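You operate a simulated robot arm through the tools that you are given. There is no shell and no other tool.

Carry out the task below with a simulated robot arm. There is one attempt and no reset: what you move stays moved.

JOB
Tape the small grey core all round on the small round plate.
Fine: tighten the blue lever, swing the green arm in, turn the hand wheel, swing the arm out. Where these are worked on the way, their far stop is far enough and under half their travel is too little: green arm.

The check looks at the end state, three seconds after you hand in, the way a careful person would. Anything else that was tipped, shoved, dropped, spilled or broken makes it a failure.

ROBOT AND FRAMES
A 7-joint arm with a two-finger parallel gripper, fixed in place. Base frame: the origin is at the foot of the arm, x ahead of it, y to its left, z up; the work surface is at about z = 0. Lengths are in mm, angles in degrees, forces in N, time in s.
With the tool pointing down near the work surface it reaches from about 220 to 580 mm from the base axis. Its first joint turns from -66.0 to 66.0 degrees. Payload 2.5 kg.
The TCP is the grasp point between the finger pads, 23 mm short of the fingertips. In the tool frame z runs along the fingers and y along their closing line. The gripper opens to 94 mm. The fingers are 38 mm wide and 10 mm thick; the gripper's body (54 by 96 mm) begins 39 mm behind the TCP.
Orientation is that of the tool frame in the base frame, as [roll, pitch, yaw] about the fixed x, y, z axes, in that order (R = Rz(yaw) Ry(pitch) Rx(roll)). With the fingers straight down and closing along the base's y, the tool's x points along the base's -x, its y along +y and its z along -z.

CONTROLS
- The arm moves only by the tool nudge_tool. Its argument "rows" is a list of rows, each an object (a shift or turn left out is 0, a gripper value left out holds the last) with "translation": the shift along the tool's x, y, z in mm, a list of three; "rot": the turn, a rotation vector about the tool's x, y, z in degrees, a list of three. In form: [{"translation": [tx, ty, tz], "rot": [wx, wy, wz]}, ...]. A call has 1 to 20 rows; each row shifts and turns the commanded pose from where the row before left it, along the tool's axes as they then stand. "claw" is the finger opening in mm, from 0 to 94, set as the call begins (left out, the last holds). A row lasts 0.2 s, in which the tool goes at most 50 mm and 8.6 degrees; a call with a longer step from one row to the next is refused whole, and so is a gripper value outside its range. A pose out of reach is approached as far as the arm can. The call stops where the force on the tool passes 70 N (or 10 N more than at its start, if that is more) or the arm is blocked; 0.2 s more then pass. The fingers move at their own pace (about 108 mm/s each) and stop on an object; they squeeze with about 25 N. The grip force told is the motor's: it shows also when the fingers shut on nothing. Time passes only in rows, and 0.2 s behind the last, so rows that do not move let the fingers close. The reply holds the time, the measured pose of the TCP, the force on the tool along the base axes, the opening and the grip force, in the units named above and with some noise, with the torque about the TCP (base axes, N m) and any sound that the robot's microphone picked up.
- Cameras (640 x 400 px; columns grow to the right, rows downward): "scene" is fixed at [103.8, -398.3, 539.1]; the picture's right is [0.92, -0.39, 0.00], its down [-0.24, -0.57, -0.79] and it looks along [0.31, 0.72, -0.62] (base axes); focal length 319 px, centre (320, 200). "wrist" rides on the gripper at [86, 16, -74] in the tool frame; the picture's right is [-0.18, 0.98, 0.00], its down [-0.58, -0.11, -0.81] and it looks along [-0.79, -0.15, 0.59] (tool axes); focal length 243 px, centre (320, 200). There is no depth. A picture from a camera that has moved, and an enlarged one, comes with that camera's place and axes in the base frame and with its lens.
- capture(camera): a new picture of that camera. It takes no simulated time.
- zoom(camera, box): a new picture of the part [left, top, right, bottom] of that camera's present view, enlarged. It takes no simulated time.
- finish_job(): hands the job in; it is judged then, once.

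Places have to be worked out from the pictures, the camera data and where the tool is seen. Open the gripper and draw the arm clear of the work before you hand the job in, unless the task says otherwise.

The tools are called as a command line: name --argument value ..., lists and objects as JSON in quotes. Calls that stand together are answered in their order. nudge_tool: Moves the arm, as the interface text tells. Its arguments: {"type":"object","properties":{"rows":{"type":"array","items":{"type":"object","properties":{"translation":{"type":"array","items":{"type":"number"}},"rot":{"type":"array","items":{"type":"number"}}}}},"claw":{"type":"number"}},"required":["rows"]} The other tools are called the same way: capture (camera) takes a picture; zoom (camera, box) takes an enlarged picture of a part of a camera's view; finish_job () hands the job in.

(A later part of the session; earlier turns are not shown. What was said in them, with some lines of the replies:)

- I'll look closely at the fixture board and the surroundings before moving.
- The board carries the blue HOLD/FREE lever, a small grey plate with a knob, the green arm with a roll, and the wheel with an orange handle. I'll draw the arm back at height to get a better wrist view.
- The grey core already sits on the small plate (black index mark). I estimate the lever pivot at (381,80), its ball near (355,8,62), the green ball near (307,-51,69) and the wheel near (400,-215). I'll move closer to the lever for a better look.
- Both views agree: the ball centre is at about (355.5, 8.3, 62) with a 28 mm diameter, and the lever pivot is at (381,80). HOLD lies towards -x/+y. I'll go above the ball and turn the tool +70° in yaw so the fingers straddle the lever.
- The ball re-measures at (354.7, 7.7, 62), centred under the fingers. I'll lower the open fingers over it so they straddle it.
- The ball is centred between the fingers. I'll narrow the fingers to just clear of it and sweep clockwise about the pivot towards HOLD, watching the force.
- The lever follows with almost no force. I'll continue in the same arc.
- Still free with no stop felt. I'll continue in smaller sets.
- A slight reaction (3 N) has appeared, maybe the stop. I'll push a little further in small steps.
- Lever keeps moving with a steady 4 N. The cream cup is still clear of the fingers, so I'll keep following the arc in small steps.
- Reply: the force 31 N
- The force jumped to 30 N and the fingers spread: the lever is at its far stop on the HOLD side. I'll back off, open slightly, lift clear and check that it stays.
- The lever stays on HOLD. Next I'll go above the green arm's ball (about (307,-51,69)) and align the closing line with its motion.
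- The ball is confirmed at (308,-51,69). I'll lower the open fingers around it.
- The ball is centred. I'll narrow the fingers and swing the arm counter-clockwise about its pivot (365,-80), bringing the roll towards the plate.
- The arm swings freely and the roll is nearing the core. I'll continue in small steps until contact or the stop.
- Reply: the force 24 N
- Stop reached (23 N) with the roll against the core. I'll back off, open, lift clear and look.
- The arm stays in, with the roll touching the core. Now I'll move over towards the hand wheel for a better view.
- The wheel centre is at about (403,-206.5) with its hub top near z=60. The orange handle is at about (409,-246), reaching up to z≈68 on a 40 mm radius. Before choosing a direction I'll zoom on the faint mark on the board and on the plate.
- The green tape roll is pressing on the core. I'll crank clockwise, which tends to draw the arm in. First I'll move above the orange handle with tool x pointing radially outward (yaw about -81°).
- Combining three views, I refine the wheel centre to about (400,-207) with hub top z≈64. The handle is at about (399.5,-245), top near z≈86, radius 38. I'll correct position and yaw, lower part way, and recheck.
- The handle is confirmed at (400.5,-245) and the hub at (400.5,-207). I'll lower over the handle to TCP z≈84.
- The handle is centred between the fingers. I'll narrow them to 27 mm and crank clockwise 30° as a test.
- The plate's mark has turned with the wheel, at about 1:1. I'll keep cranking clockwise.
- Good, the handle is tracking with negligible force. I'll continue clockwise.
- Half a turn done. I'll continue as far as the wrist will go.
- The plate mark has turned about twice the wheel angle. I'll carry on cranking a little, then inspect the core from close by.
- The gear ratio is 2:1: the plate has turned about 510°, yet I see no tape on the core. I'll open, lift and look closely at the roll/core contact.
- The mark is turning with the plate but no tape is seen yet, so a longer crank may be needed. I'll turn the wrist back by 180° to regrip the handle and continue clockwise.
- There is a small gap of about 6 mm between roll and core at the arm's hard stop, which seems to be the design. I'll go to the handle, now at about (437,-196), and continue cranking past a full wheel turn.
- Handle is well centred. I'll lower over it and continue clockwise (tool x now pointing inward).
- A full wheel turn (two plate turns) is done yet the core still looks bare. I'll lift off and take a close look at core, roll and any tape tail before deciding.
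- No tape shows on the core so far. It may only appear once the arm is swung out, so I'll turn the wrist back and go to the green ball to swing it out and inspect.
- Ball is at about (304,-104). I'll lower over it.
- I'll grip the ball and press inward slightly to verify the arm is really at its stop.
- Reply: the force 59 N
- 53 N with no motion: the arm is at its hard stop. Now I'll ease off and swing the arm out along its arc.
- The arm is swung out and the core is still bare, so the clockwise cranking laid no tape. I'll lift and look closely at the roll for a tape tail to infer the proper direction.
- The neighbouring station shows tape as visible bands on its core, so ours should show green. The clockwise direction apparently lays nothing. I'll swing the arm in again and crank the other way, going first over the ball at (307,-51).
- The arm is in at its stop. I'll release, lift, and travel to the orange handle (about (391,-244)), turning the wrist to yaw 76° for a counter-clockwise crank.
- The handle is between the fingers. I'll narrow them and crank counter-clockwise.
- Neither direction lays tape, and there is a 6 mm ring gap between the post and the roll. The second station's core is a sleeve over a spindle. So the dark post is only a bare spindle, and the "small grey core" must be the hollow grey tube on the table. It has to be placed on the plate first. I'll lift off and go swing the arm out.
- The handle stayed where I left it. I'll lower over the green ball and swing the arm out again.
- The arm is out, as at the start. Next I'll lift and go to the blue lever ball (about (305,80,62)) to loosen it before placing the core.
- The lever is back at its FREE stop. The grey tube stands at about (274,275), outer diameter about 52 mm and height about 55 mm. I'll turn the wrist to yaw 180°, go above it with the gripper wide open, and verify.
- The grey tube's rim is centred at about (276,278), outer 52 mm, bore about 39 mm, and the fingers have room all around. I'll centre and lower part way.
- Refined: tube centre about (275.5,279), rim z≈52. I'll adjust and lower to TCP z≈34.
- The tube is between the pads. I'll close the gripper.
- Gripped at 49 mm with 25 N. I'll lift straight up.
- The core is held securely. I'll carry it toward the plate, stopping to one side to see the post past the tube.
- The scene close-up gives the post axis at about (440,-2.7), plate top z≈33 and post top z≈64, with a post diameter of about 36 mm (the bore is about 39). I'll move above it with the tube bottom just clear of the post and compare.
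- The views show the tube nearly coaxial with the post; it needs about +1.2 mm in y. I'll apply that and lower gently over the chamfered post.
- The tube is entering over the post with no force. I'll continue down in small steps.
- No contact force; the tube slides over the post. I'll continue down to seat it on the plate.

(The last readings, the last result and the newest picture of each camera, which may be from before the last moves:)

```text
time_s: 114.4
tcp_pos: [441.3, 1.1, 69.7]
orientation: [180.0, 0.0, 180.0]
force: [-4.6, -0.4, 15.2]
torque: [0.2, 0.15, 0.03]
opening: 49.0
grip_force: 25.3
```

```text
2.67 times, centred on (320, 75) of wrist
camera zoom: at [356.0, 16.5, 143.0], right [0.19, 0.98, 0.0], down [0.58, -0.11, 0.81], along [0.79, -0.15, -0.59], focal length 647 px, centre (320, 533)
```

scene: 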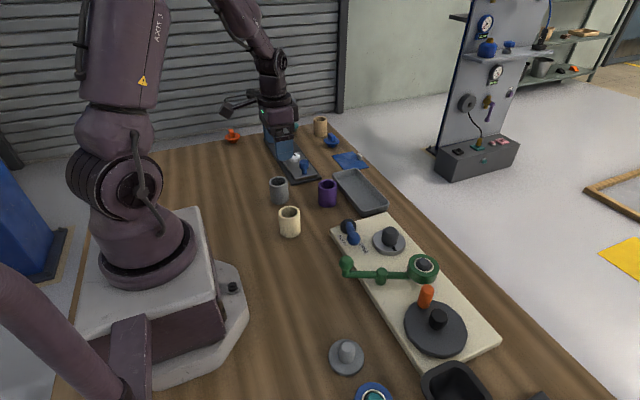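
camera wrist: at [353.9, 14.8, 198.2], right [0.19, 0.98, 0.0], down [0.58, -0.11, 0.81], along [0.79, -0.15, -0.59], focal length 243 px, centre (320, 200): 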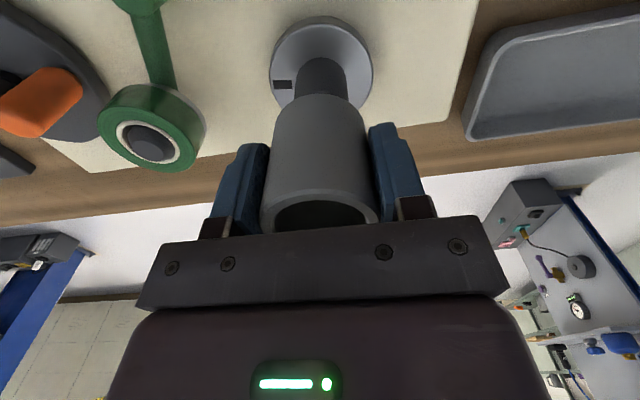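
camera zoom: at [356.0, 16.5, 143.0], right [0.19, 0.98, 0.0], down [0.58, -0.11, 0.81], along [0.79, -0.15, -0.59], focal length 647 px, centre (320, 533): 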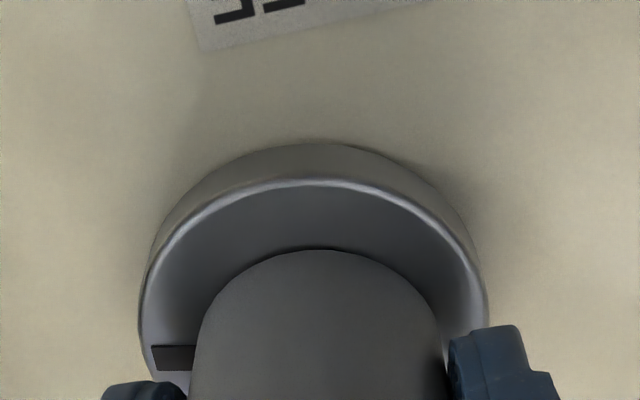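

15 N upward: the core is seated on the plate. I'll open and lift away.

nudge_tool --rows '[{}, {}, {"translation": [0, 0, -15]}, {"translation": [0, 0, -30]}, {"translation": [0, 0, -40]}, {"translation": [0, 0, -30]}, {}]' --claw 72

zoom --camera "scene" --box '[350, 180, 430, 260]'

capture --camera "wrist"

```text
time_s: 116.0
tcp_pos: [439.9, 2.3, 182.7]
orientation: [-180.0, 0.0, 180.0]
force: [-0.6, -1.0, -0.3]
torque: [0.0, 0.01, 0.0]
opening: 72.3
grip_force: 0.0
```

```text
5.00 times, centred on (390, 220) of scene
camera zoom: at [103.8, -398.3, 539.1], right [0.92, -0.39, 0.0], down [-0.24, -0.57, -0.79], along [0.31, 0.72, -0.62], focal length 1596 px, centre (-30, 100)
```

zoom: 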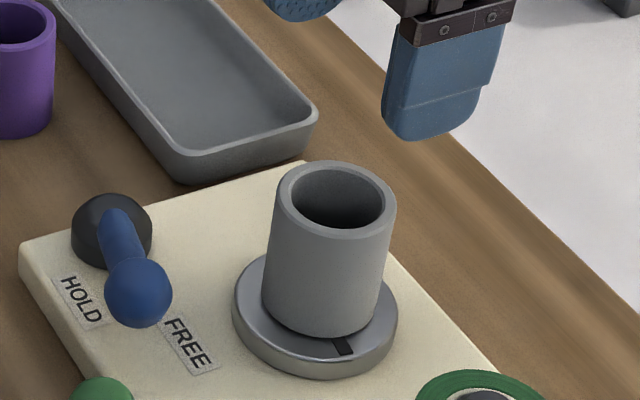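

```text
taken
camera wrist: at [355.5, 16.8, 257.9], right [0.19, 0.98, 0.0], down [0.58, -0.11, 0.81], along [0.79, -0.15, -0.59], focal length 243 px, centre (320, 200)
```

wrist: 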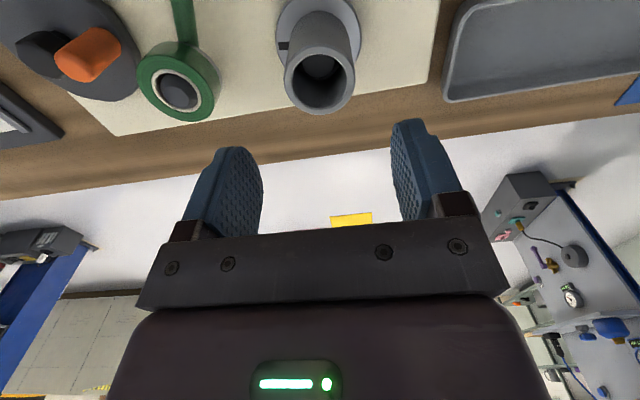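

The core sits squarely on the plate. Now I'll redo the sequence properly: back to the blue lever ball (355,8) with the wrist at +70°.

nudge_tool --rows '[{"translation": [42.5, 3, 10]}, {"translation": [42.5, 3, 10]}, {"rot": [0, 0, -7.8]}, {"rot": [0, 0, -7.8]}, {"rot": [0, 0, -7.8]}, {"rot": [0, 0, -7.8]}, {"rot": [0, 0, -7.8]}, {"rot": [0, 0, -7.8]}, {"rot": [0, 0, -7.8]}, {"rot": [0, 0, -7.8]}, {"rot": [0, 0, -7.6]}, {}]' --claw 50

capture --camera "wrist"

```text
time_s: 118.6
tcp_pos: [356.0, 6.4, 161.8]
orientation: [179.9, 0.0, -110.0]
force: [-0.1, 0.4, -0.4]
torque: [0.0, 0.0, 0.0]
opening: 50.0
grip_force: 0.0
```

```text
taken
camera wrist: at [312.2, -70.6, 236.4], right [-0.86, 0.51, 0.0], down [0.3, 0.51, 0.81], along [0.41, 0.69, -0.59], focal length 243 px, centre (320, 200)
```

wrist: 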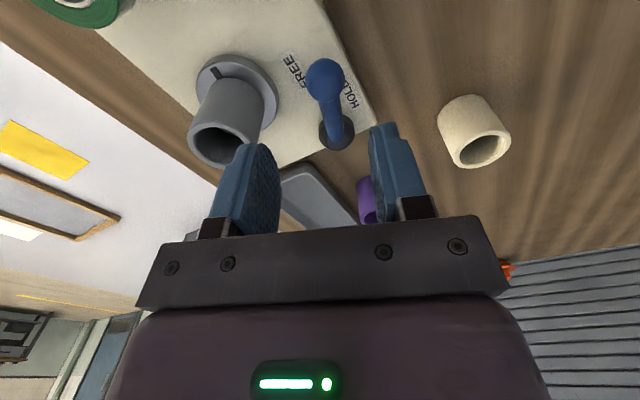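

nudge_tool --rows '[{"translation": [-0.5, 1.6, 25]}, {"translation": [0, 0, 30]}, {"translation": [0, 0, 25]}, {"translation": [0, 0, 17]}, {}]'

capture --camera "wrist"

```text
time_s: 119.8
tcp_pos: [354.1, 7.2, 67.0]
orientation: [-180.0, 0.0, -110.1]
force: [0.1, 0.2, 0.8]
torque: [0.04, 0.02, 0.0]
opening: 50.1
grip_force: 0.1
```

```text
taken
camera wrist: at [309.9, -69.2, 140.4], right [-0.86, 0.51, 0.0], down [0.3, 0.51, 0.81], along [0.41, 0.69, -0.59], focal length 243 px, centre (320, 200)
```

wrist: 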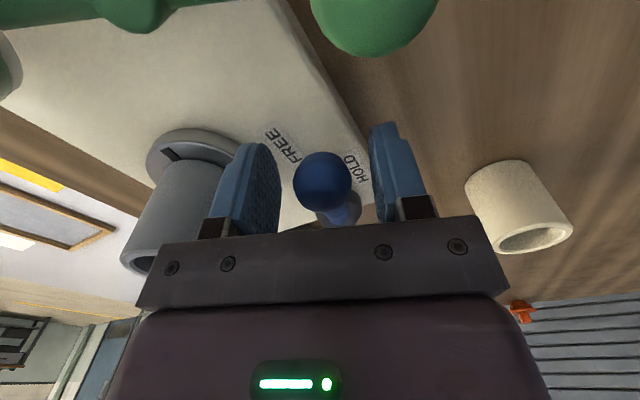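

The ball is straddled. I'll narrow the fingers and sweep the lever clockwise to HOLD.

nudge_tool --rows '[{}, {}, {"translation": [-0.29, 6.62, 0], "rot": [0, 0, 5]}, {"translation": [-0.29, 6.62, 0], "rot": [0, 0, 5]}, {"translation": [-0.29, 6.62, 0], "rot": [0, 0, 5]}, {"translation": [-0.29, 6.62, 0], "rot": [0, 0, 5]}, {"translation": [-0.29, 6.62, 0], "rot": [0, 0, 5]}, {"translation": [-0.29, 6.62, 0], "rot": [0, 0, 5]}, {"translation": [-0.29, 6.62, 0], "rot": [0, 0, 5]}, {"translation": [-0.29, 6.62, 0], "rot": [0, 0, 5]}, {"translation": [-0.29, 6.62, 0], "rot": [0, 0, 5]}, {"translation": [-0.29, 6.62, 0], "rot": [0, 0, 5]}, {"translation": [-0.29, 6.62, 0], "rot": [0, 0, 5]}, {"translation": [-0.29, 6.62, 0], "rot": [0, 0, 5]}, {"translation": [-0.29, 6.62, 0], "rot": [0, 0, 5]}]' --claw 32

nudge_tool --rows '[{"translation": [-0.07, 3.3, 0], "rot": [0, 0, 2.5]}, {"translation": [-0.07, 3.3, 0], "rot": [0, 0, 2.5]}, {"translation": [-0.07, 3.3, 0], "rot": [0, 0, 2.5]}, {"translation": [-0.07, 3.3, 0], "rot": [0, 0, 2.5]}]'

capture --camera "wrist"

```text
time_s: 123.0
tcp_pos: [305.5, 71.9, 67.0]
orientation: [-179.9, -0.1, -175.2]
force: [-0.7, -3.3, -1.6]
torque: [0.01, -0.02, 0.01]
opening: 34.1
grip_force: 2.1
```

```text
time_s: 124.0
tcp_pos: [305.6, 82.2, 66.7]
orientation: [-179.9, 0.0, 174.8]
force: [1.1, -12.8, -2.6]
torque: [0.07, -0.04, 0.09]
opening: 37.0
grip_force: 6.4
```

```text
taken
camera wrist: at [222.1, 107.1, 140.0], right [0.27, 0.96, 0.0], down [0.57, -0.16, 0.81], along [0.78, -0.22, -0.59], focal length 243 px, centre (320, 200)
```

wrist: 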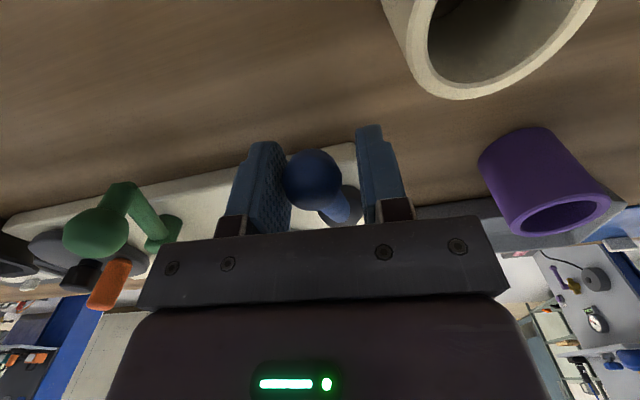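

A bit more to firmly reach the stop, then I'll back off, open and lift.

nudge_tool --rows '[{"translation": [-0.07, 3.3, 0], "rot": [0, 0, 2.5]}, {"translation": [0, 1.5, 0]}]'

nudge_tool --rows '[{"translation": [0, -5, 0]}, {"translation": [0, -3, 0]}, {}, {"translation": [0, 0, -25]}, {"translation": [0, 0, -40]}, {"translation": [0, 0, -40]}, {}]' --claw 50

zoom --camera "scene" --box '[280, 130, 440, 290]'

```text
time_s: 124.6
tcp_pos: [306.9, 87.8, 65.9]
orientation: [-179.8, 0.0, 172.1]
force: [-2.4, -27.6, 8.7]
torque: [-0.25, -0.02, 0.04]
opening: 44.3
grip_force: 13.9
```

```text
time_s: 126.2
tcp_pos: [303.6, 88.3, 170.6]
orientation: [-180.0, 0.0, 172.4]
force: [-0.2, 0.4, -0.6]
torque: [-0.03, 0.0, -0.02]
opening: 49.6
grip_force: 0.0
```

```text
2.50 times, centred on (360, 210) of scene
camera zoom: at [103.8, -398.3, 539.1], right [0.92, -0.39, 0.0], down [-0.24, -0.57, -0.79], along [0.31, 0.72, -0.62], focal length 798 px, centre (220, 175)
```

zoom: 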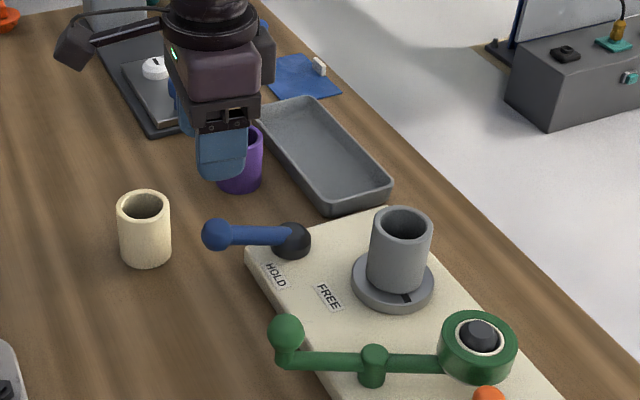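

The lever is on HOLD with the core on the plate. Now the green arm: above its ball again.

nudge_tool --rows '[{"translation": [-7.5, -45.9, 7]}, {"translation": [-7.5, -45.9, 7]}, {"translation": [-7.4, -45.9, 6.6]}, {"rot": [0, 0, 6.5]}, {"rot": [0, 0, 6.5]}, {"rot": [0, 0, 6.4]}, {}]' --claw 56

capture --camera "wrist"

```text
time_s: 127.8
tcp_pos: [309.6, -54.4, 149.4]
orientation: [180.0, 0.0, 152.9]
force: [0.9, 0.6, 0.2]
torque: [0.01, -0.03, 0.01]
opening: 56.3
grip_force: 0.0
```

```text
taken
camera wrist: at [240.9, -1.8, 223.7], right [0.61, 0.79, 0.0], down [0.47, -0.36, 0.81], along [0.64, -0.49, -0.59], focal length 243 px, centre (320, 200)
```

wrist: 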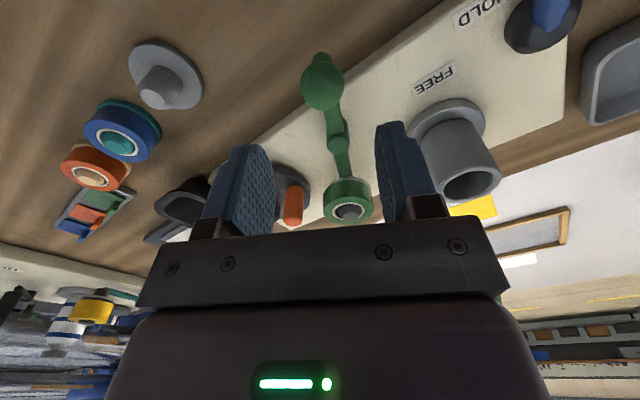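

nudge_tool --rows '[{"translation": [1.3, 1.6, 25]}, {"translation": [0, 0, 25]}, {"translation": [0, 0, 20]}, {"translation": [0, 0, 12]}, {}]'

nudge_tool --rows '[{}, {}, {"translation": [-0.25, -5.61, 0], "rot": [0, 0, -5]}, {"translation": [-0.25, -5.61, 0], "rot": [0, 0, -5]}, {"translation": [-0.25, -5.61, 0], "rot": [0, 0, -5]}, {"translation": [-0.25, -5.61, 0], "rot": [0, 0, -5]}, {"translation": [-0.25, -5.61, 0], "rot": [0, 0, -5]}, {"translation": [-0.25, -5.61, 0], "rot": [0, 0, -5]}, {"translation": [-0.25, -5.61, 0], "rot": [0, 0, -5]}, {"translation": [-0.25, -5.61, 0], "rot": [0, 0, -5]}]' --claw 32

zoom --camera "scene" --box '[340, 200, 460, 300]'

```text
time_s: 129.0
tcp_pos: [308.8, -53.9, 66.9]
orientation: [-180.0, 0.0, 153.0]
force: [-0.6, 0.1, 0.2]
torque: [0.02, 0.0, -0.03]
opening: 56.0
grip_force: 0.1
```

```text
time_s: 131.2
tcp_pos: [303.2, -99.6, 67.2]
orientation: [179.9, 0.0, -166.8]
force: [0.7, -1.3, 0.2]
torque: [0.0, -0.03, 0.02]
opening: 32.6
grip_force: 0.6
```

```text
4.00 times, centred on (400, 250) of scene
camera zoom: at [103.8, -398.3, 539.1], right [0.92, -0.39, 0.0], down [-0.24, -0.57, -0.79], along [0.31, 0.72, -0.62], focal length 1276 px, centre (0, 0)
```

zoom: 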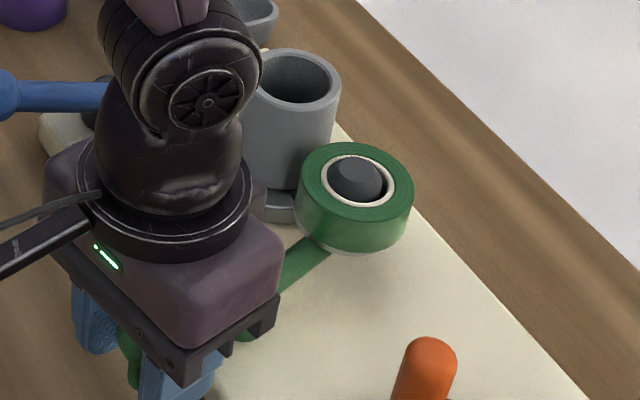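

The roll is close to the core. I'll take the last steps gently to contact/stop.

nudge_tool --rows '[{"translation": [-0.06, -2.81, 0], "rot": [0, 0, -2.5]}, {"translation": [-0.06, -2.81, 0], "rot": [0, 0, -2.5]}]'

nudge_tool --rows '[{"translation": [-0.06, -2.81, 0], "rot": [0, 0, -2.5]}]'

nudge_tool --rows '[{"translation": [-0.06, -2.81, 0], "rot": [0, 0, -2.5]}]'

zoom --camera "scene" --box '[340, 200, 460, 300]'

```text
time_s: 131.8
tcp_pos: [303.5, -102.0, 68.2]
orientation: [-179.9, 0.1, -161.9]
force: [-0.2, -0.5, 0.6]
torque: [0.0, 0.03, 0.01]
opening: 31.7
grip_force: 0.2
```

```text
time_s: 132.2
tcp_pos: [304.6, -105.0, 67.9]
orientation: [179.9, -0.1, -159.4]
force: [0.1, 4.9, 1.6]
torque: [0.03, 0.02, -0.01]
opening: 34.2
grip_force: 2.7
```

```text
time_s: 132.6
tcp_pos: [306.0, -107.2, 68.0]
orientation: [179.9, 0.0, -156.8]
force: [-0.8, 14.0, 1.0]
torque: [-0.09, 0.02, -0.12]
opening: 37.8
grip_force: 6.5
```

```text
4.00 times, centred on (400, 250) of scene
camera zoom: at [103.8, -398.3, 539.1], right [0.92, -0.39, 0.0], down [-0.24, -0.57, -0.79], along [0.31, 0.72, -0.62], focal length 1276 px, centre (0, 0)
```

zoom: 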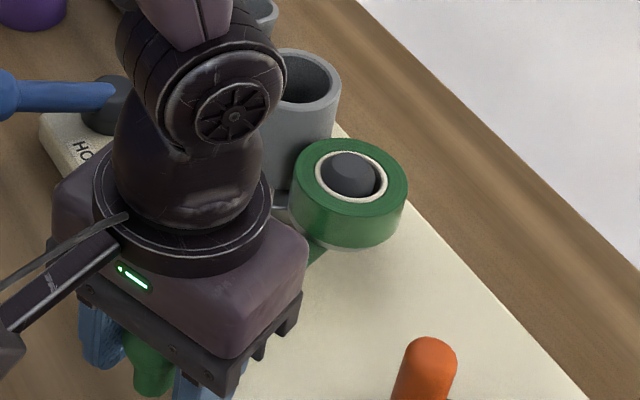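

The arm is at its stop against the core. I'll release, lift, and go to the handle at about (401,-169) with yaw about 268° for a long clockwise sweep.

nudge_tool --rows '[{"translation": [0, 3, 0]}, {"translation": [0, 1, 0]}, {}, {"translation": [0, 0, -25]}, {"translation": [0, 0, -35]}, {"translation": [0, 0, -30]}, {"translation": [-21.2, -30.9, 0]}, {"translation": [-21.2, -30.9, 0]}, {"translation": [-21.2, -30.9, 0]}, {"rot": [0, 0, -8.1]}, {"rot": [0, 0, -8.1]}, {"rot": [0, 0, -8.1]}, {"rot": [0, 0, -8.1]}, {"rot": [0, 0, -8.1]}, {"rot": [0, 0, -8.1]}, {"rot": [0, 0, -8.1]}, {"rot": [0, 0, -8.1]}, {}]' --claw 54

capture --camera "wrist"

zoom --camera "scene" --box '[340, 200, 500, 360]'

```text
time_s: 136.4
tcp_pos: [400.6, -165.8, 158.7]
orientation: [-180.0, 0.0, -92.1]
force: [-0.5, 0.2, -1.0]
torque: [-0.03, 0.01, 0.0]
opening: 54.2
grip_force: 0.0
```

```text
taken
camera wrist: at [381.1, -251.7, 231.9], right [-0.98, 0.22, 0.0], down [0.13, 0.58, 0.81], along [0.18, 0.79, -0.59], focal length 243 px, centre (320, 200)
```

wrist: 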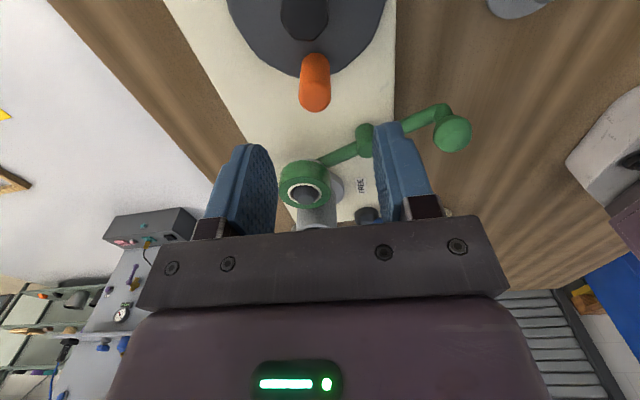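

```text
2.50 times, centred on (420, 280) of scene
camera zoom: at [103.8, -398.3, 539.1], right [0.92, -0.39, 0.0], down [-0.24, -0.57, -0.79], along [0.31, 0.72, -0.62], focal length 798 px, centre (70, 0)
```

zoom: 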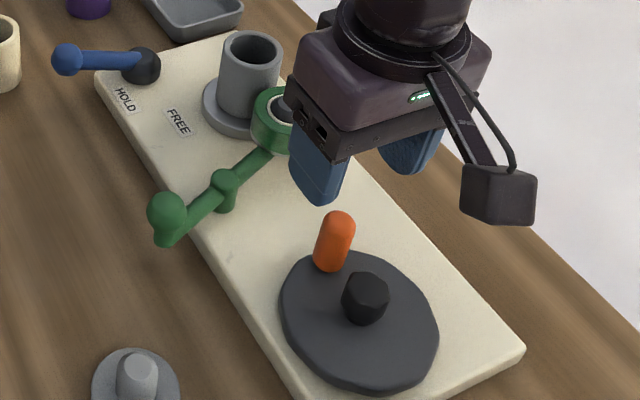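

nudge_tool --rows '[{"translation": [-1.5, -2.8, 20], "rot": [0, 0, 3]}, {"translation": [0, 0, 25]}, {"translation": [0, 0, 18]}, {"translation": [0, 0, 11]}, {}]' --claw 50

capture --camera "wrist"

```text
time_s: 137.6
tcp_pos: [403.6, -165.0, 84.9]
orientation: [180.0, 0.0, -95.2]
force: [0.3, 0.0, 0.2]
torque: [-0.01, 0.02, -0.01]
opening: 49.9
grip_force: 0.1
```

```text
taken
camera wrist: at [378.7, -251.4, 158.8], right [-0.96, 0.27, 0.0], down [0.16, 0.57, 0.81], along [0.22, 0.78, -0.59], focal length 243 px, centre (320, 200)
```

wrist: 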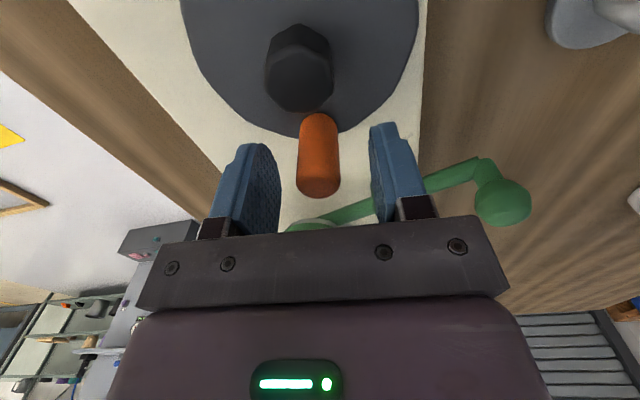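

The handle is well placed. I'll narrow the fingers and crank clockwise 60°, then check the core.

nudge_tool --rows '[{}, {}, {"translation": [0.36, -5.48, 0], "rot": [0, 0, 7.5]}, {"translation": [0.36, -5.48, 0], "rot": [0, 0, 7.5]}, {"translation": [0.36, -5.48, 0], "rot": [0, 0, 7.5]}, {"translation": [0.36, -5.48, 0], "rot": [0, 0, 7.5]}, {"translation": [0.36, -5.48, 0], "rot": [0, 0, 7.5]}, {"translation": [0.36, -5.48, 0], "rot": [0, 0, 7.5]}, {"translation": [0.36, -5.48, 0], "rot": [0, 0, 7.5]}, {"translation": [0.36, -5.48, 0], "rot": [0, 0, 7.5]}]' --claw 27

zoom --camera "scene" --box '[340, 200, 500, 360]'

zoom --camera "scene" --box '[370, 205, 440, 265]'

```text
time_s: 139.8
tcp_pos: [438.0, -189.2, 85.4]
orientation: [-179.9, 0.2, -155.4]
force: [0.1, 1.1, 0.1]
torque: [0.02, 0.03, 0.01]
opening: 27.4
grip_force: 0.3
```

```text
2.50 times, centred on (420, 280) of scene
camera zoom: at [103.8, -398.3, 539.1], right [0.92, -0.39, 0.0], down [-0.24, -0.57, -0.79], along [0.31, 0.72, -0.62], focal length 798 px, centre (70, 0)
```

zoom: 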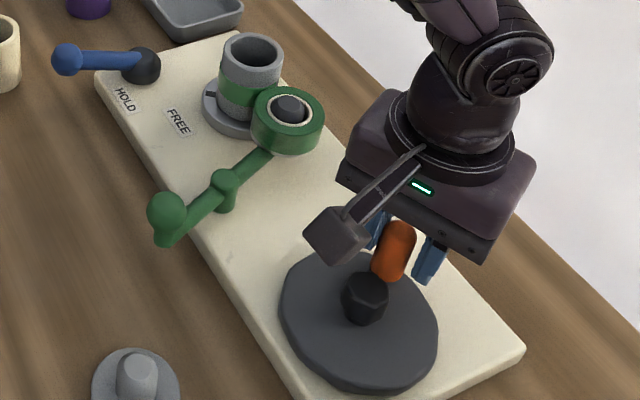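

```text
6.67 times, centred on (405, 235) of scene
camera zoom: at [103.8, -398.3, 539.1], right [0.92, -0.39, 0.0], down [-0.24, -0.57, -0.79], along [0.31, 0.72, -0.62], focal length 2128 px, centre (-247, -33)
```

zoom: 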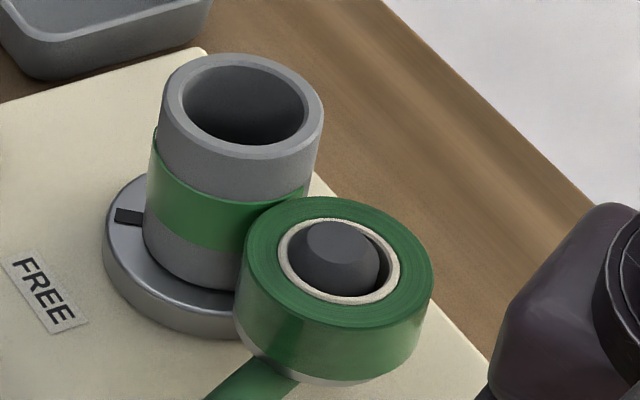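

Green tape is now being laid on the core. I'll continue clockwise well past a full plate turn.

nudge_tool --rows '[{"translation": [0.36, -5.48, 0], "rot": [0, 0, 7.5]}, {"translation": [0.36, -5.48, 0], "rot": [0, 0, 7.5]}, {"translation": [0.36, -5.48, 0], "rot": [0, 0, 7.5]}, {"translation": [0.36, -5.48, 0], "rot": [0, 0, 7.5]}, {"translation": [0.36, -5.48, 0], "rot": [0, 0, 7.5]}, {"translation": [0.36, -5.48, 0], "rot": [0, 0, 7.5]}, {"translation": [0.36, -5.48, 0], "rot": [0, 0, 7.5]}, {"translation": [0.36, -5.48, 0], "rot": [0, 0, 7.5]}, {"translation": [0.36, -5.48, 0], "rot": [0, 0, 7.5]}, {"translation": [0.36, -5.48, 0], "rot": [0, 0, 7.5]}, {"translation": [0.36, -5.48, 0], "rot": [0, 0, 7.5]}, {"translation": [0.36, -5.48, 0], "rot": [0, 0, 7.5]}]'

capture --camera "wrist"

zoom --camera "scene" --box '[370, 205, 440, 265]'

```text
time_s: 142.4
tcp_pos: [416.4, -245.5, 84.2]
orientation: [180.0, 0.0, 114.6]
force: [0.8, -0.1, 1.5]
torque: [0.04, -0.06, 0.01]
opening: 27.6
grip_force: 0.6
```

```text
taken
camera wrist: at [395.1, -160.8, 157.6], right [0.97, 0.24, 0.0], down [0.14, -0.57, 0.81], along [0.2, -0.78, -0.59], focal length 243 px, centre (320, 200)
```

wrist: 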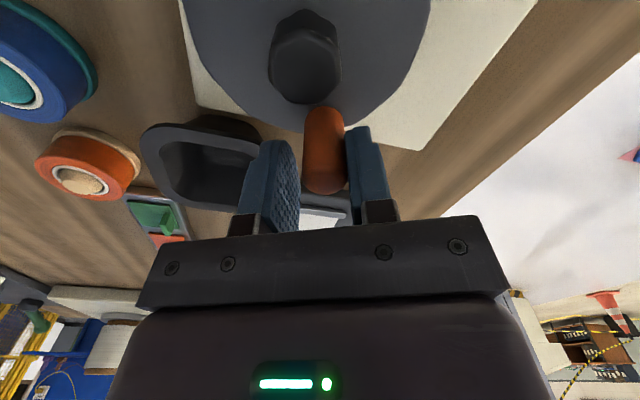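

```text
6.67 times, centred on (405, 235) of scene
camera zoom: at [103.8, -398.3, 539.1], right [0.92, -0.39, 0.0], down [-0.24, -0.57, -0.79], along [0.31, 0.72, -0.62], focal length 2128 px, centre (-247, -33)
```

zoom: 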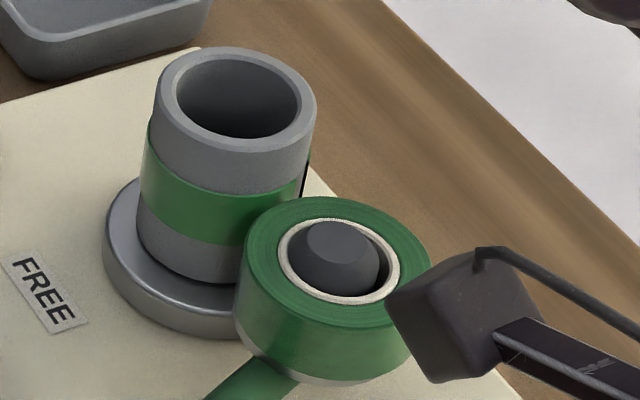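

nudge_tool --rows '[{"translation": [0.36, -5.48, 0], "rot": [0, 0, 7.5]}, {"translation": [0.36, -5.48, 0], "rot": [0, 0, 7.5]}, {"translation": [0.36, -5.48, 0], "rot": [0, 0, 7.5]}, {"translation": [0.36, -5.48, 0], "rot": [0, 0, 7.5]}, {"translation": [0.36, -5.48, 0], "rot": [0, 0, 7.5]}, {"translation": [0.36, -5.48, 0], "rot": [0, 0, 7.5]}, {"translation": [0.36, -5.48, 0], "rot": [0, 0, 7.5]}, {"translation": [0.36, -5.48, 0], "rot": [0, 0, 7.5]}, {"translation": [0.36, -5.48, 0], "rot": [0, 0, 7.5]}, {"translation": [0.36, -5.48, 0], "rot": [0, 0, 7.5]}, {"translation": [0.36, -5.48, 0], "rot": [0, 0, 7.5]}, {"translation": [0.36, -5.48, 0], "rot": [0, 0, 7.5]}]'

capture --camera "wrist"

zoom --camera "scene" --box '[340, 200, 500, 360]'

zoom --camera "scene" --box '[370, 205, 440, 265]'

```text
time_s: 145.0
tcp_pos: [359.8, -224.1, 84.2]
orientation: [-180.0, 0.0, 24.7]
force: [0.9, -0.5, -0.6]
torque: [-0.02, -0.02, -0.03]
opening: 27.9
grip_force: 1.0
```

```text
taken
camera wrist: at [446.3, -202.3, 158.4], right [0.24, -0.97, 0.0], down [-0.57, -0.14, 0.81], along [-0.78, -0.19, -0.59], focal length 243 px, centre (320, 200)
```

wrist: 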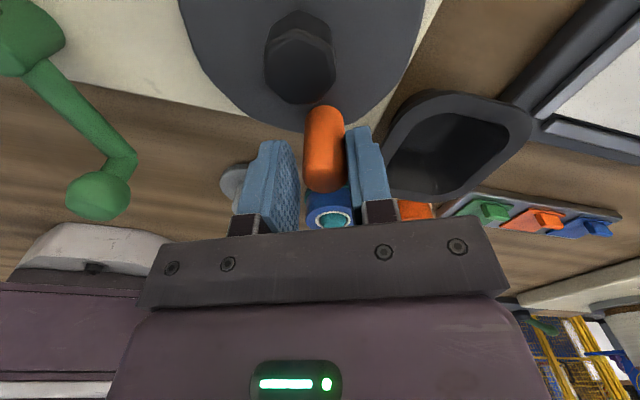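

```text
2.50 times, centred on (420, 280) of scene
camera zoom: at [103.8, -398.3, 539.1], right [0.92, -0.39, 0.0], down [-0.24, -0.57, -0.79], along [0.31, 0.72, -0.62], focal length 798 px, centre (70, 0)
```

zoom: 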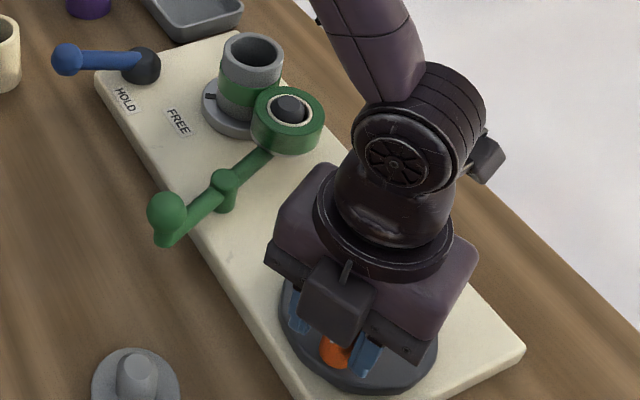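

```text
6.67 times, centred on (405, 235) of scene
camera zoom: at [103.8, -398.3, 539.1], right [0.92, -0.39, 0.0], down [-0.24, -0.57, -0.79], along [0.31, 0.72, -0.62], focal length 2128 px, centre (-247, -33)
```

zoom: 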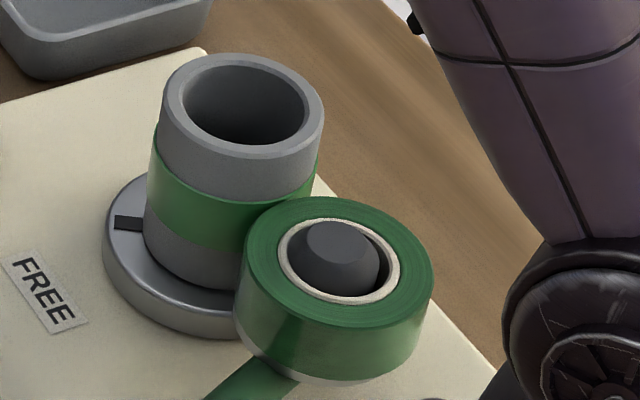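

The band now appears continuous from this side (480° of plate turn). I'll lift off the handle and view the core from the far side.

nudge_tool --rows '[{}, {"translation": [0, 0, -20]}, {"translation": [0, 0, -40]}, {"translation": [0, 0, -20]}, {"translation": [30, -25.4, 0]}, {"translation": [30, -25.4, 0]}, {"translation": [30, -25.4, 0]}, {"translation": [30, -25.4, 0]}, {"translation": [30, -25.4, 0]}, {}]' --claw 40

capture --camera "wrist"

zoom --camera "wrist" --box '[190, 0, 400, 160]'

```text
time_s: 147.2
tcp_pos: [444.7, -45.8, 164.9]
orientation: [-179.9, 0.1, 24.8]
force: [-0.2, -0.3, 0.8]
torque: [-0.06, -0.02, 0.02]
opening: 40.0
grip_force: 0.1
```

```text
taken
camera wrist: at [529.9, -25.2, 239.0], right [0.24, -0.97, 0.0], down [-0.57, -0.14, 0.81], along [-0.78, -0.2, -0.59], focal length 243 px, centre (320, 200)
```

wrist: 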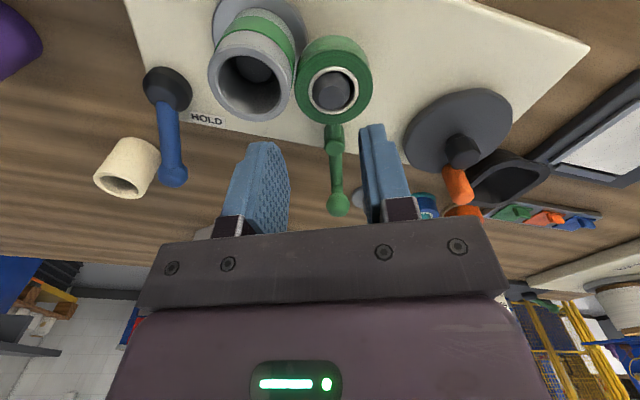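

```text
2.50 times, centred on (295, 80) of wrist
camera zoom: at [529.9, -25.2, 239.0], right [0.24, -0.97, 0.0], down [-0.57, -0.14, 0.81], along [-0.78, -0.2, -0.59], focal length 606 px, centre (382, 500)
```

zoom: 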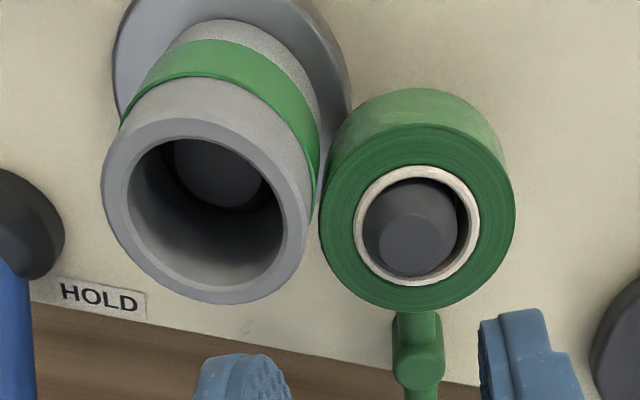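

The band goes all round on the far side too. Now I'll turn the wrist back and go to the green ball to swing the arm out.

nudge_tool --rows '[{"rot": [0, 0, -8.6]}, {"rot": [0, 0, -8.6]}, {"rot": [0, 0, -8.6]}, {"rot": [0, 0, -8.6]}, {"rot": [0, 0, -8.6]}, {"rot": [0, 0, -8.6]}, {"rot": [0, 0, -8.6]}, {"rot": [0, 0, -8.6]}, {"rot": [0, 0, -8.6]}, {"rot": [0, 0, -8.6]}, {"rot": [0, 0, -8.6]}, {"rot": [0, 0, -8.6]}, {"rot": [0, 0, -8.6]}, {"rot": [0, 0, -8.6]}, {"rot": [0, 0, -8.6]}, {"rot": [0, 0, -8.6]}, {"rot": [0, 0, -8.6]}, {"rot": [0, 0, -8.6]}, {"rot": [0, 0, -8.6]}, {"rot": [0, 0, -8.6]}]' --claw 56

nudge_tool --rows '[{"translation": [38, -3.8, 0]}, {"translation": [38, -3.8, 0]}, {"translation": [38, -3.8, 0]}, {"translation": [38, -3.8, 0]}, {}]'

capture --camera "wrist"

```text
time_s: 151.4
tcp_pos: [442.8, -46.0, 163.9]
orientation: [-180.0, 0.0, -163.1]
force: [0.6, -0.5, -0.2]
torque: [0.02, -0.01, 0.02]
opening: 55.9
grip_force: 0.1
```

```text
time_s: 152.6
tcp_pos: [301.8, -105.6, 162.8]
orientation: [180.0, -0.1, -163.2]
force: [0.8, 0.4, 0.4]
torque: [0.02, 0.0, -0.01]
opening: 55.9
grip_force: 0.0
```

```text
taken
camera wrist: at [214.0, -116.0, 237.1], right [-0.11, 0.99, 0.0], down [0.59, 0.06, 0.81], along [0.8, 0.09, -0.59], focal length 243 px, centre (320, 200)
```

wrist: 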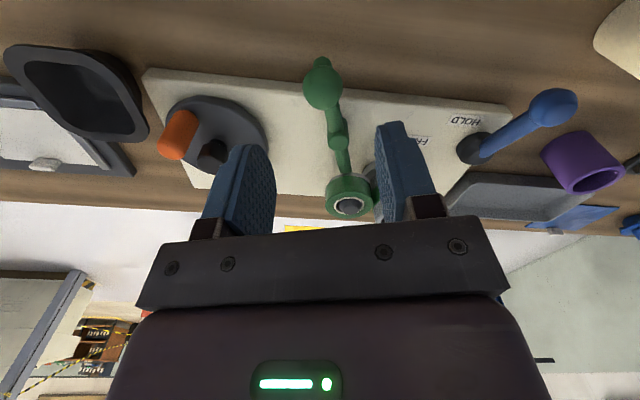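

nudge_tool --rows '[{"translation": [-2, 2, 25]}, {"translation": [0, 0, 30]}, {"translation": [0, 0, 25]}, {"translation": [0, 0, 15]}, {}]'

capture --camera "wrist"

```text
time_s: 153.8
tcp_pos: [305.2, -101.3, 70.0]
orientation: [179.9, 0.0, -163.2]
force: [0.4, 0.1, 0.2]
torque: [0.0, 0.03, -0.05]
opening: 55.9
grip_force: 0.1
```

```text
taken
camera wrist: at [217.2, -112.3, 144.1], right [-0.11, 0.99, 0.0], down [0.59, 0.06, 0.81], along [0.8, 0.09, -0.59], focal length 243 px, centre (320, 200)
```

wrist: 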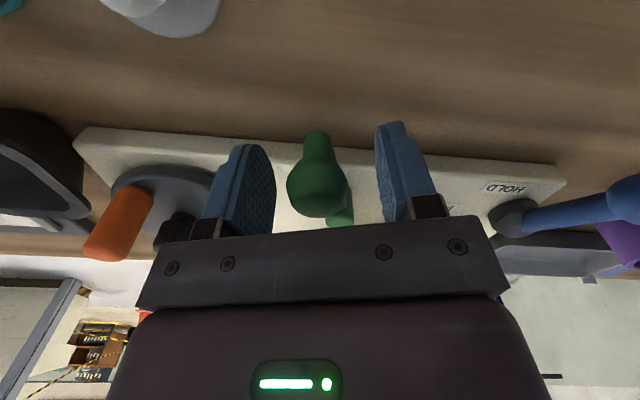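

The ball is straddled. I'll swing the arm out along its arc to the starting position.

nudge_tool --rows '[{}, {}, {"translation": [-0.25, 5.65, 0], "rot": [0, 0, 5]}, {"translation": [-0.25, 5.65, 0], "rot": [0, 0, 5]}, {"translation": [-0.25, 5.65, 0], "rot": [0, 0, 5]}, {"translation": [-0.25, 5.65, 0], "rot": [0, 0, 5]}, {"translation": [-0.25, 5.65, 0], "rot": [0, 0, 5]}, {"translation": [-0.25, 5.65, 0], "rot": [0, 0, 5]}, {"translation": [-0.25, 5.65, 0], "rot": [0, 0, 5]}, {"translation": [-0.25, 5.65, 0], "rot": [0, 0, 5]}, {"translation": [-0.12, 2.8, 0], "rot": [0, 0, 2.5]}]' --claw 32

nudge_tool --rows '[{"translation": [-0.06, 2.8, 0], "rot": [0, 0, 2.5]}, {"translation": [-0.06, 2.8, 0], "rot": [0, 0, 2.5]}]'

zoom --camera "scene" --box '[340, 200, 500, 360]'

```text
time_s: 156.2
tcp_pos: [306.5, -54.9, 69.3]
orientation: [179.9, 0.0, 154.2]
force: [0.4, 1.5, -0.6]
torque: [0.0, 0.0, -0.01]
opening: 32.4
grip_force: 0.3
```

```text
time_s: 156.8
tcp_pos: [309.5, -49.0, 67.6]
orientation: [-179.9, 0.0, 149.2]
force: [0.1, -2.0, -0.3]
torque: [0.01, 0.02, 0.0]
opening: 32.4
grip_force: 0.4
```

```text
2.50 times, centred on (420, 280) of scene
camera zoom: at [103.8, -398.3, 539.1], right [0.92, -0.39, 0.0], down [-0.24, -0.57, -0.79], along [0.31, 0.72, -0.62], focal length 798 px, centre (70, 0)
```

zoom: 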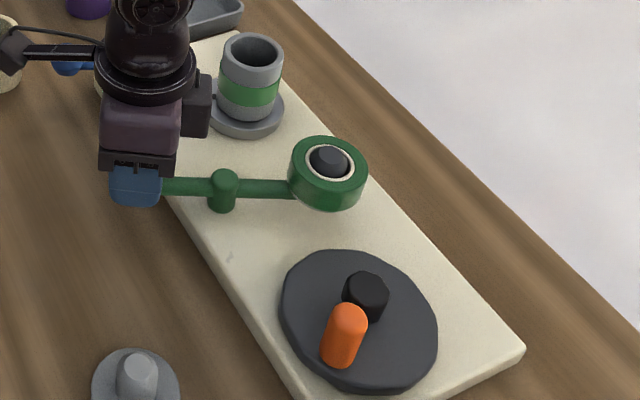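

nudge_tool --rows '[{"translation": [-0.06, 2.8, 0], "rot": [0, 0, 2.5]}, {"translation": [0, 1.5, 0]}]'

nudge_tool --rows '[{"translation": [0, -3, 0]}, {}, {"translation": [0, 0, -25]}, {"translation": [0, 0, -40]}, {"translation": [0, 0, -40]}, {"translation": [20, 0, -20]}, {"translation": [20, 0, -20]}, {}]' --claw 60

capture --camera "scene"

capture --camera "wrist"

zoom --camera "scene" --box '[340, 200, 460, 300]'

```text
time_s: 157.4
tcp_pos: [309.9, -46.1, 67.1]
orientation: [-179.8, 0.0, 146.6]
force: [-6.5, -16.7, 4.6]
torque: [-0.05, -0.09, 0.09]
opening: 39.9
grip_force: 8.9
```

```text
time_s: 159.2
tcp_pos: [276.3, -24.6, 212.6]
orientation: [-179.9, 0.0, 146.8]
force: [0.2, 0.1, 0.1]
torque: [0.02, -0.02, -0.01]
opening: 60.2
grip_force: 0.0
```

```text
taken
```

scene: 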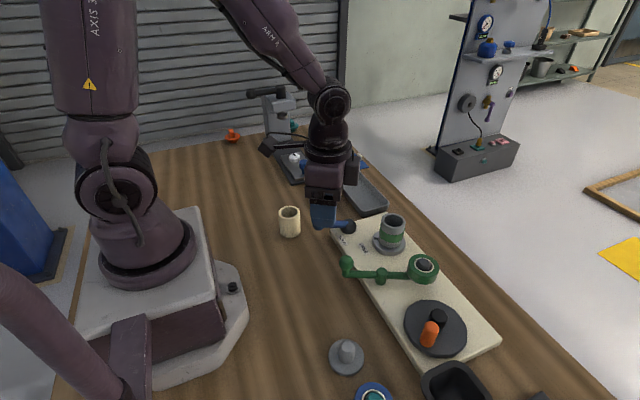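

```text
taken
camera wrist: at [212.8, 34.7, 287.3], right [0.69, 0.72, 0.0], down [0.43, -0.41, 0.81], along [0.58, -0.56, -0.59], focal length 243 px, centre (320, 200)
```

wrist: 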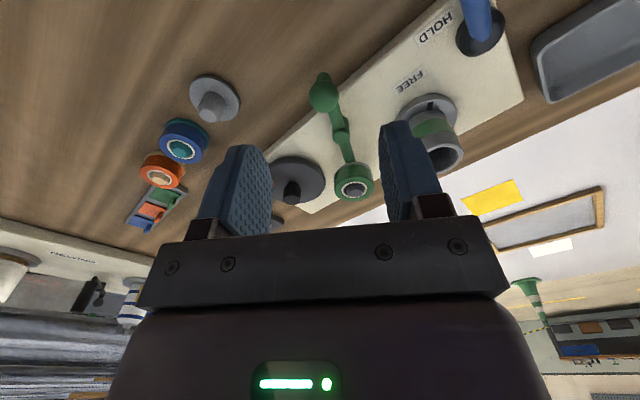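

```text
4.00 times, centred on (400, 250) of scene
camera zoom: at [103.8, -398.3, 539.1], right [0.92, -0.39, 0.0], down [-0.24, -0.57, -0.79], along [0.31, 0.72, -0.62], focal length 1276 px, centre (0, 0)
```

zoom: 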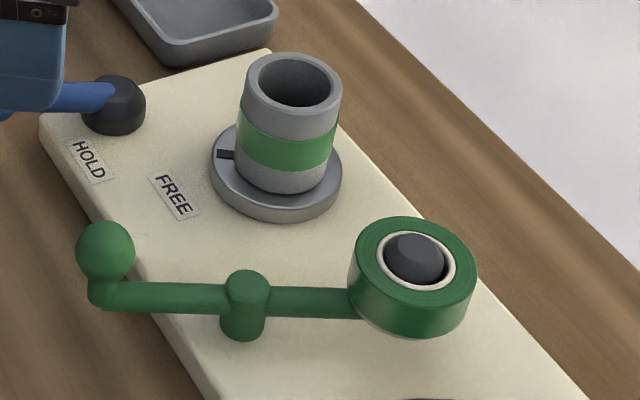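

The band is on the core, the arm is out at its stop, and the lever is on HOLD. I'll retreat higher and check the remaining side of the band.

nudge_tool --rows '[{"translation": [0, 0, -35]}, {"translation": [0, 0, -35]}, {"translation": [0, -20, 0]}, {}]' --claw 90

zoom --camera "wrist" --box '[280, 0, 480, 180]'

zoom --camera "scene" --box '[200, 90, 400, 250]'

```text
time_s: 160.2
tcp_pos: [267.5, -44.5, 283.6]
orientation: [180.0, 0.0, 146.9]
force: [0.1, -0.1, -0.4]
torque: [0.01, 0.03, 0.02]
opening: 90.0
grip_force: 0.1
```

```text
2.22 times, centred on (380, 90) of wrist
camera zoom: at [203.2, 15.8, 357.4], right [0.69, 0.72, 0.0], down [0.43, -0.41, 0.81], along [0.58, -0.56, -0.59], focal length 539 px, centre (187, 444)
```

zoom: 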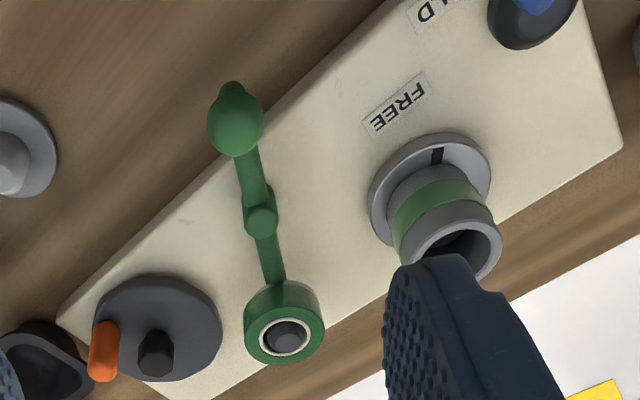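

```text
2.50 times, centred on (300, 170) of scene
camera zoom: at [103.8, -398.3, 539.1], right [0.92, -0.39, 0.0], down [-0.24, -0.57, -0.79], along [0.31, 0.72, -0.62], focal length 798 px, centre (370, 275)
```

zoom: 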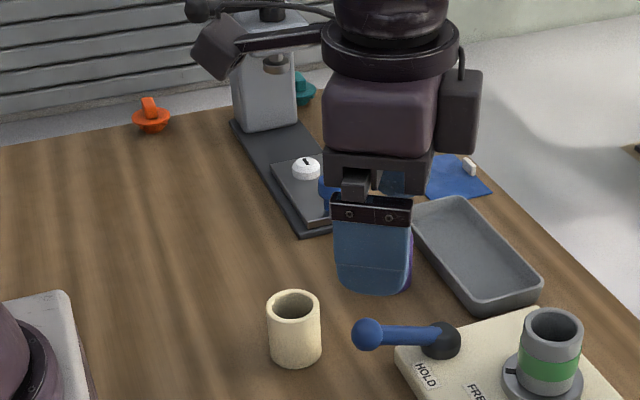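

The band is continuous from every side I can see, the lever is on HOLD, the arm is out, nothing else has moved, and the gripper is open and clear. I'll hand in.

finish_job

```text
The job is handed in.
```

The grey core is on the small round plate with a band of green tape around it, continuous from each side I looked at. The job is handed in.

- **End state:** the blue lever is at its HOLD stop, and the green arm is swung out to its outer stop. The gripper is open and clear, and I saw nothing else tipped, shoved or dropped.
- **False start:** I first took the bare dark post on the plate for the core. I ran the lever, arm and hand wheel in both directions with no core on it, and no tape was laid. I then swung the arm out, loosened the lever and put the grey tube from the table over the post. After that I did the whole sequence again in order.
- **Taping:** the hand wheel went about 240° clockwise. That turned the plate about 480°, so the tape overlaps itself.
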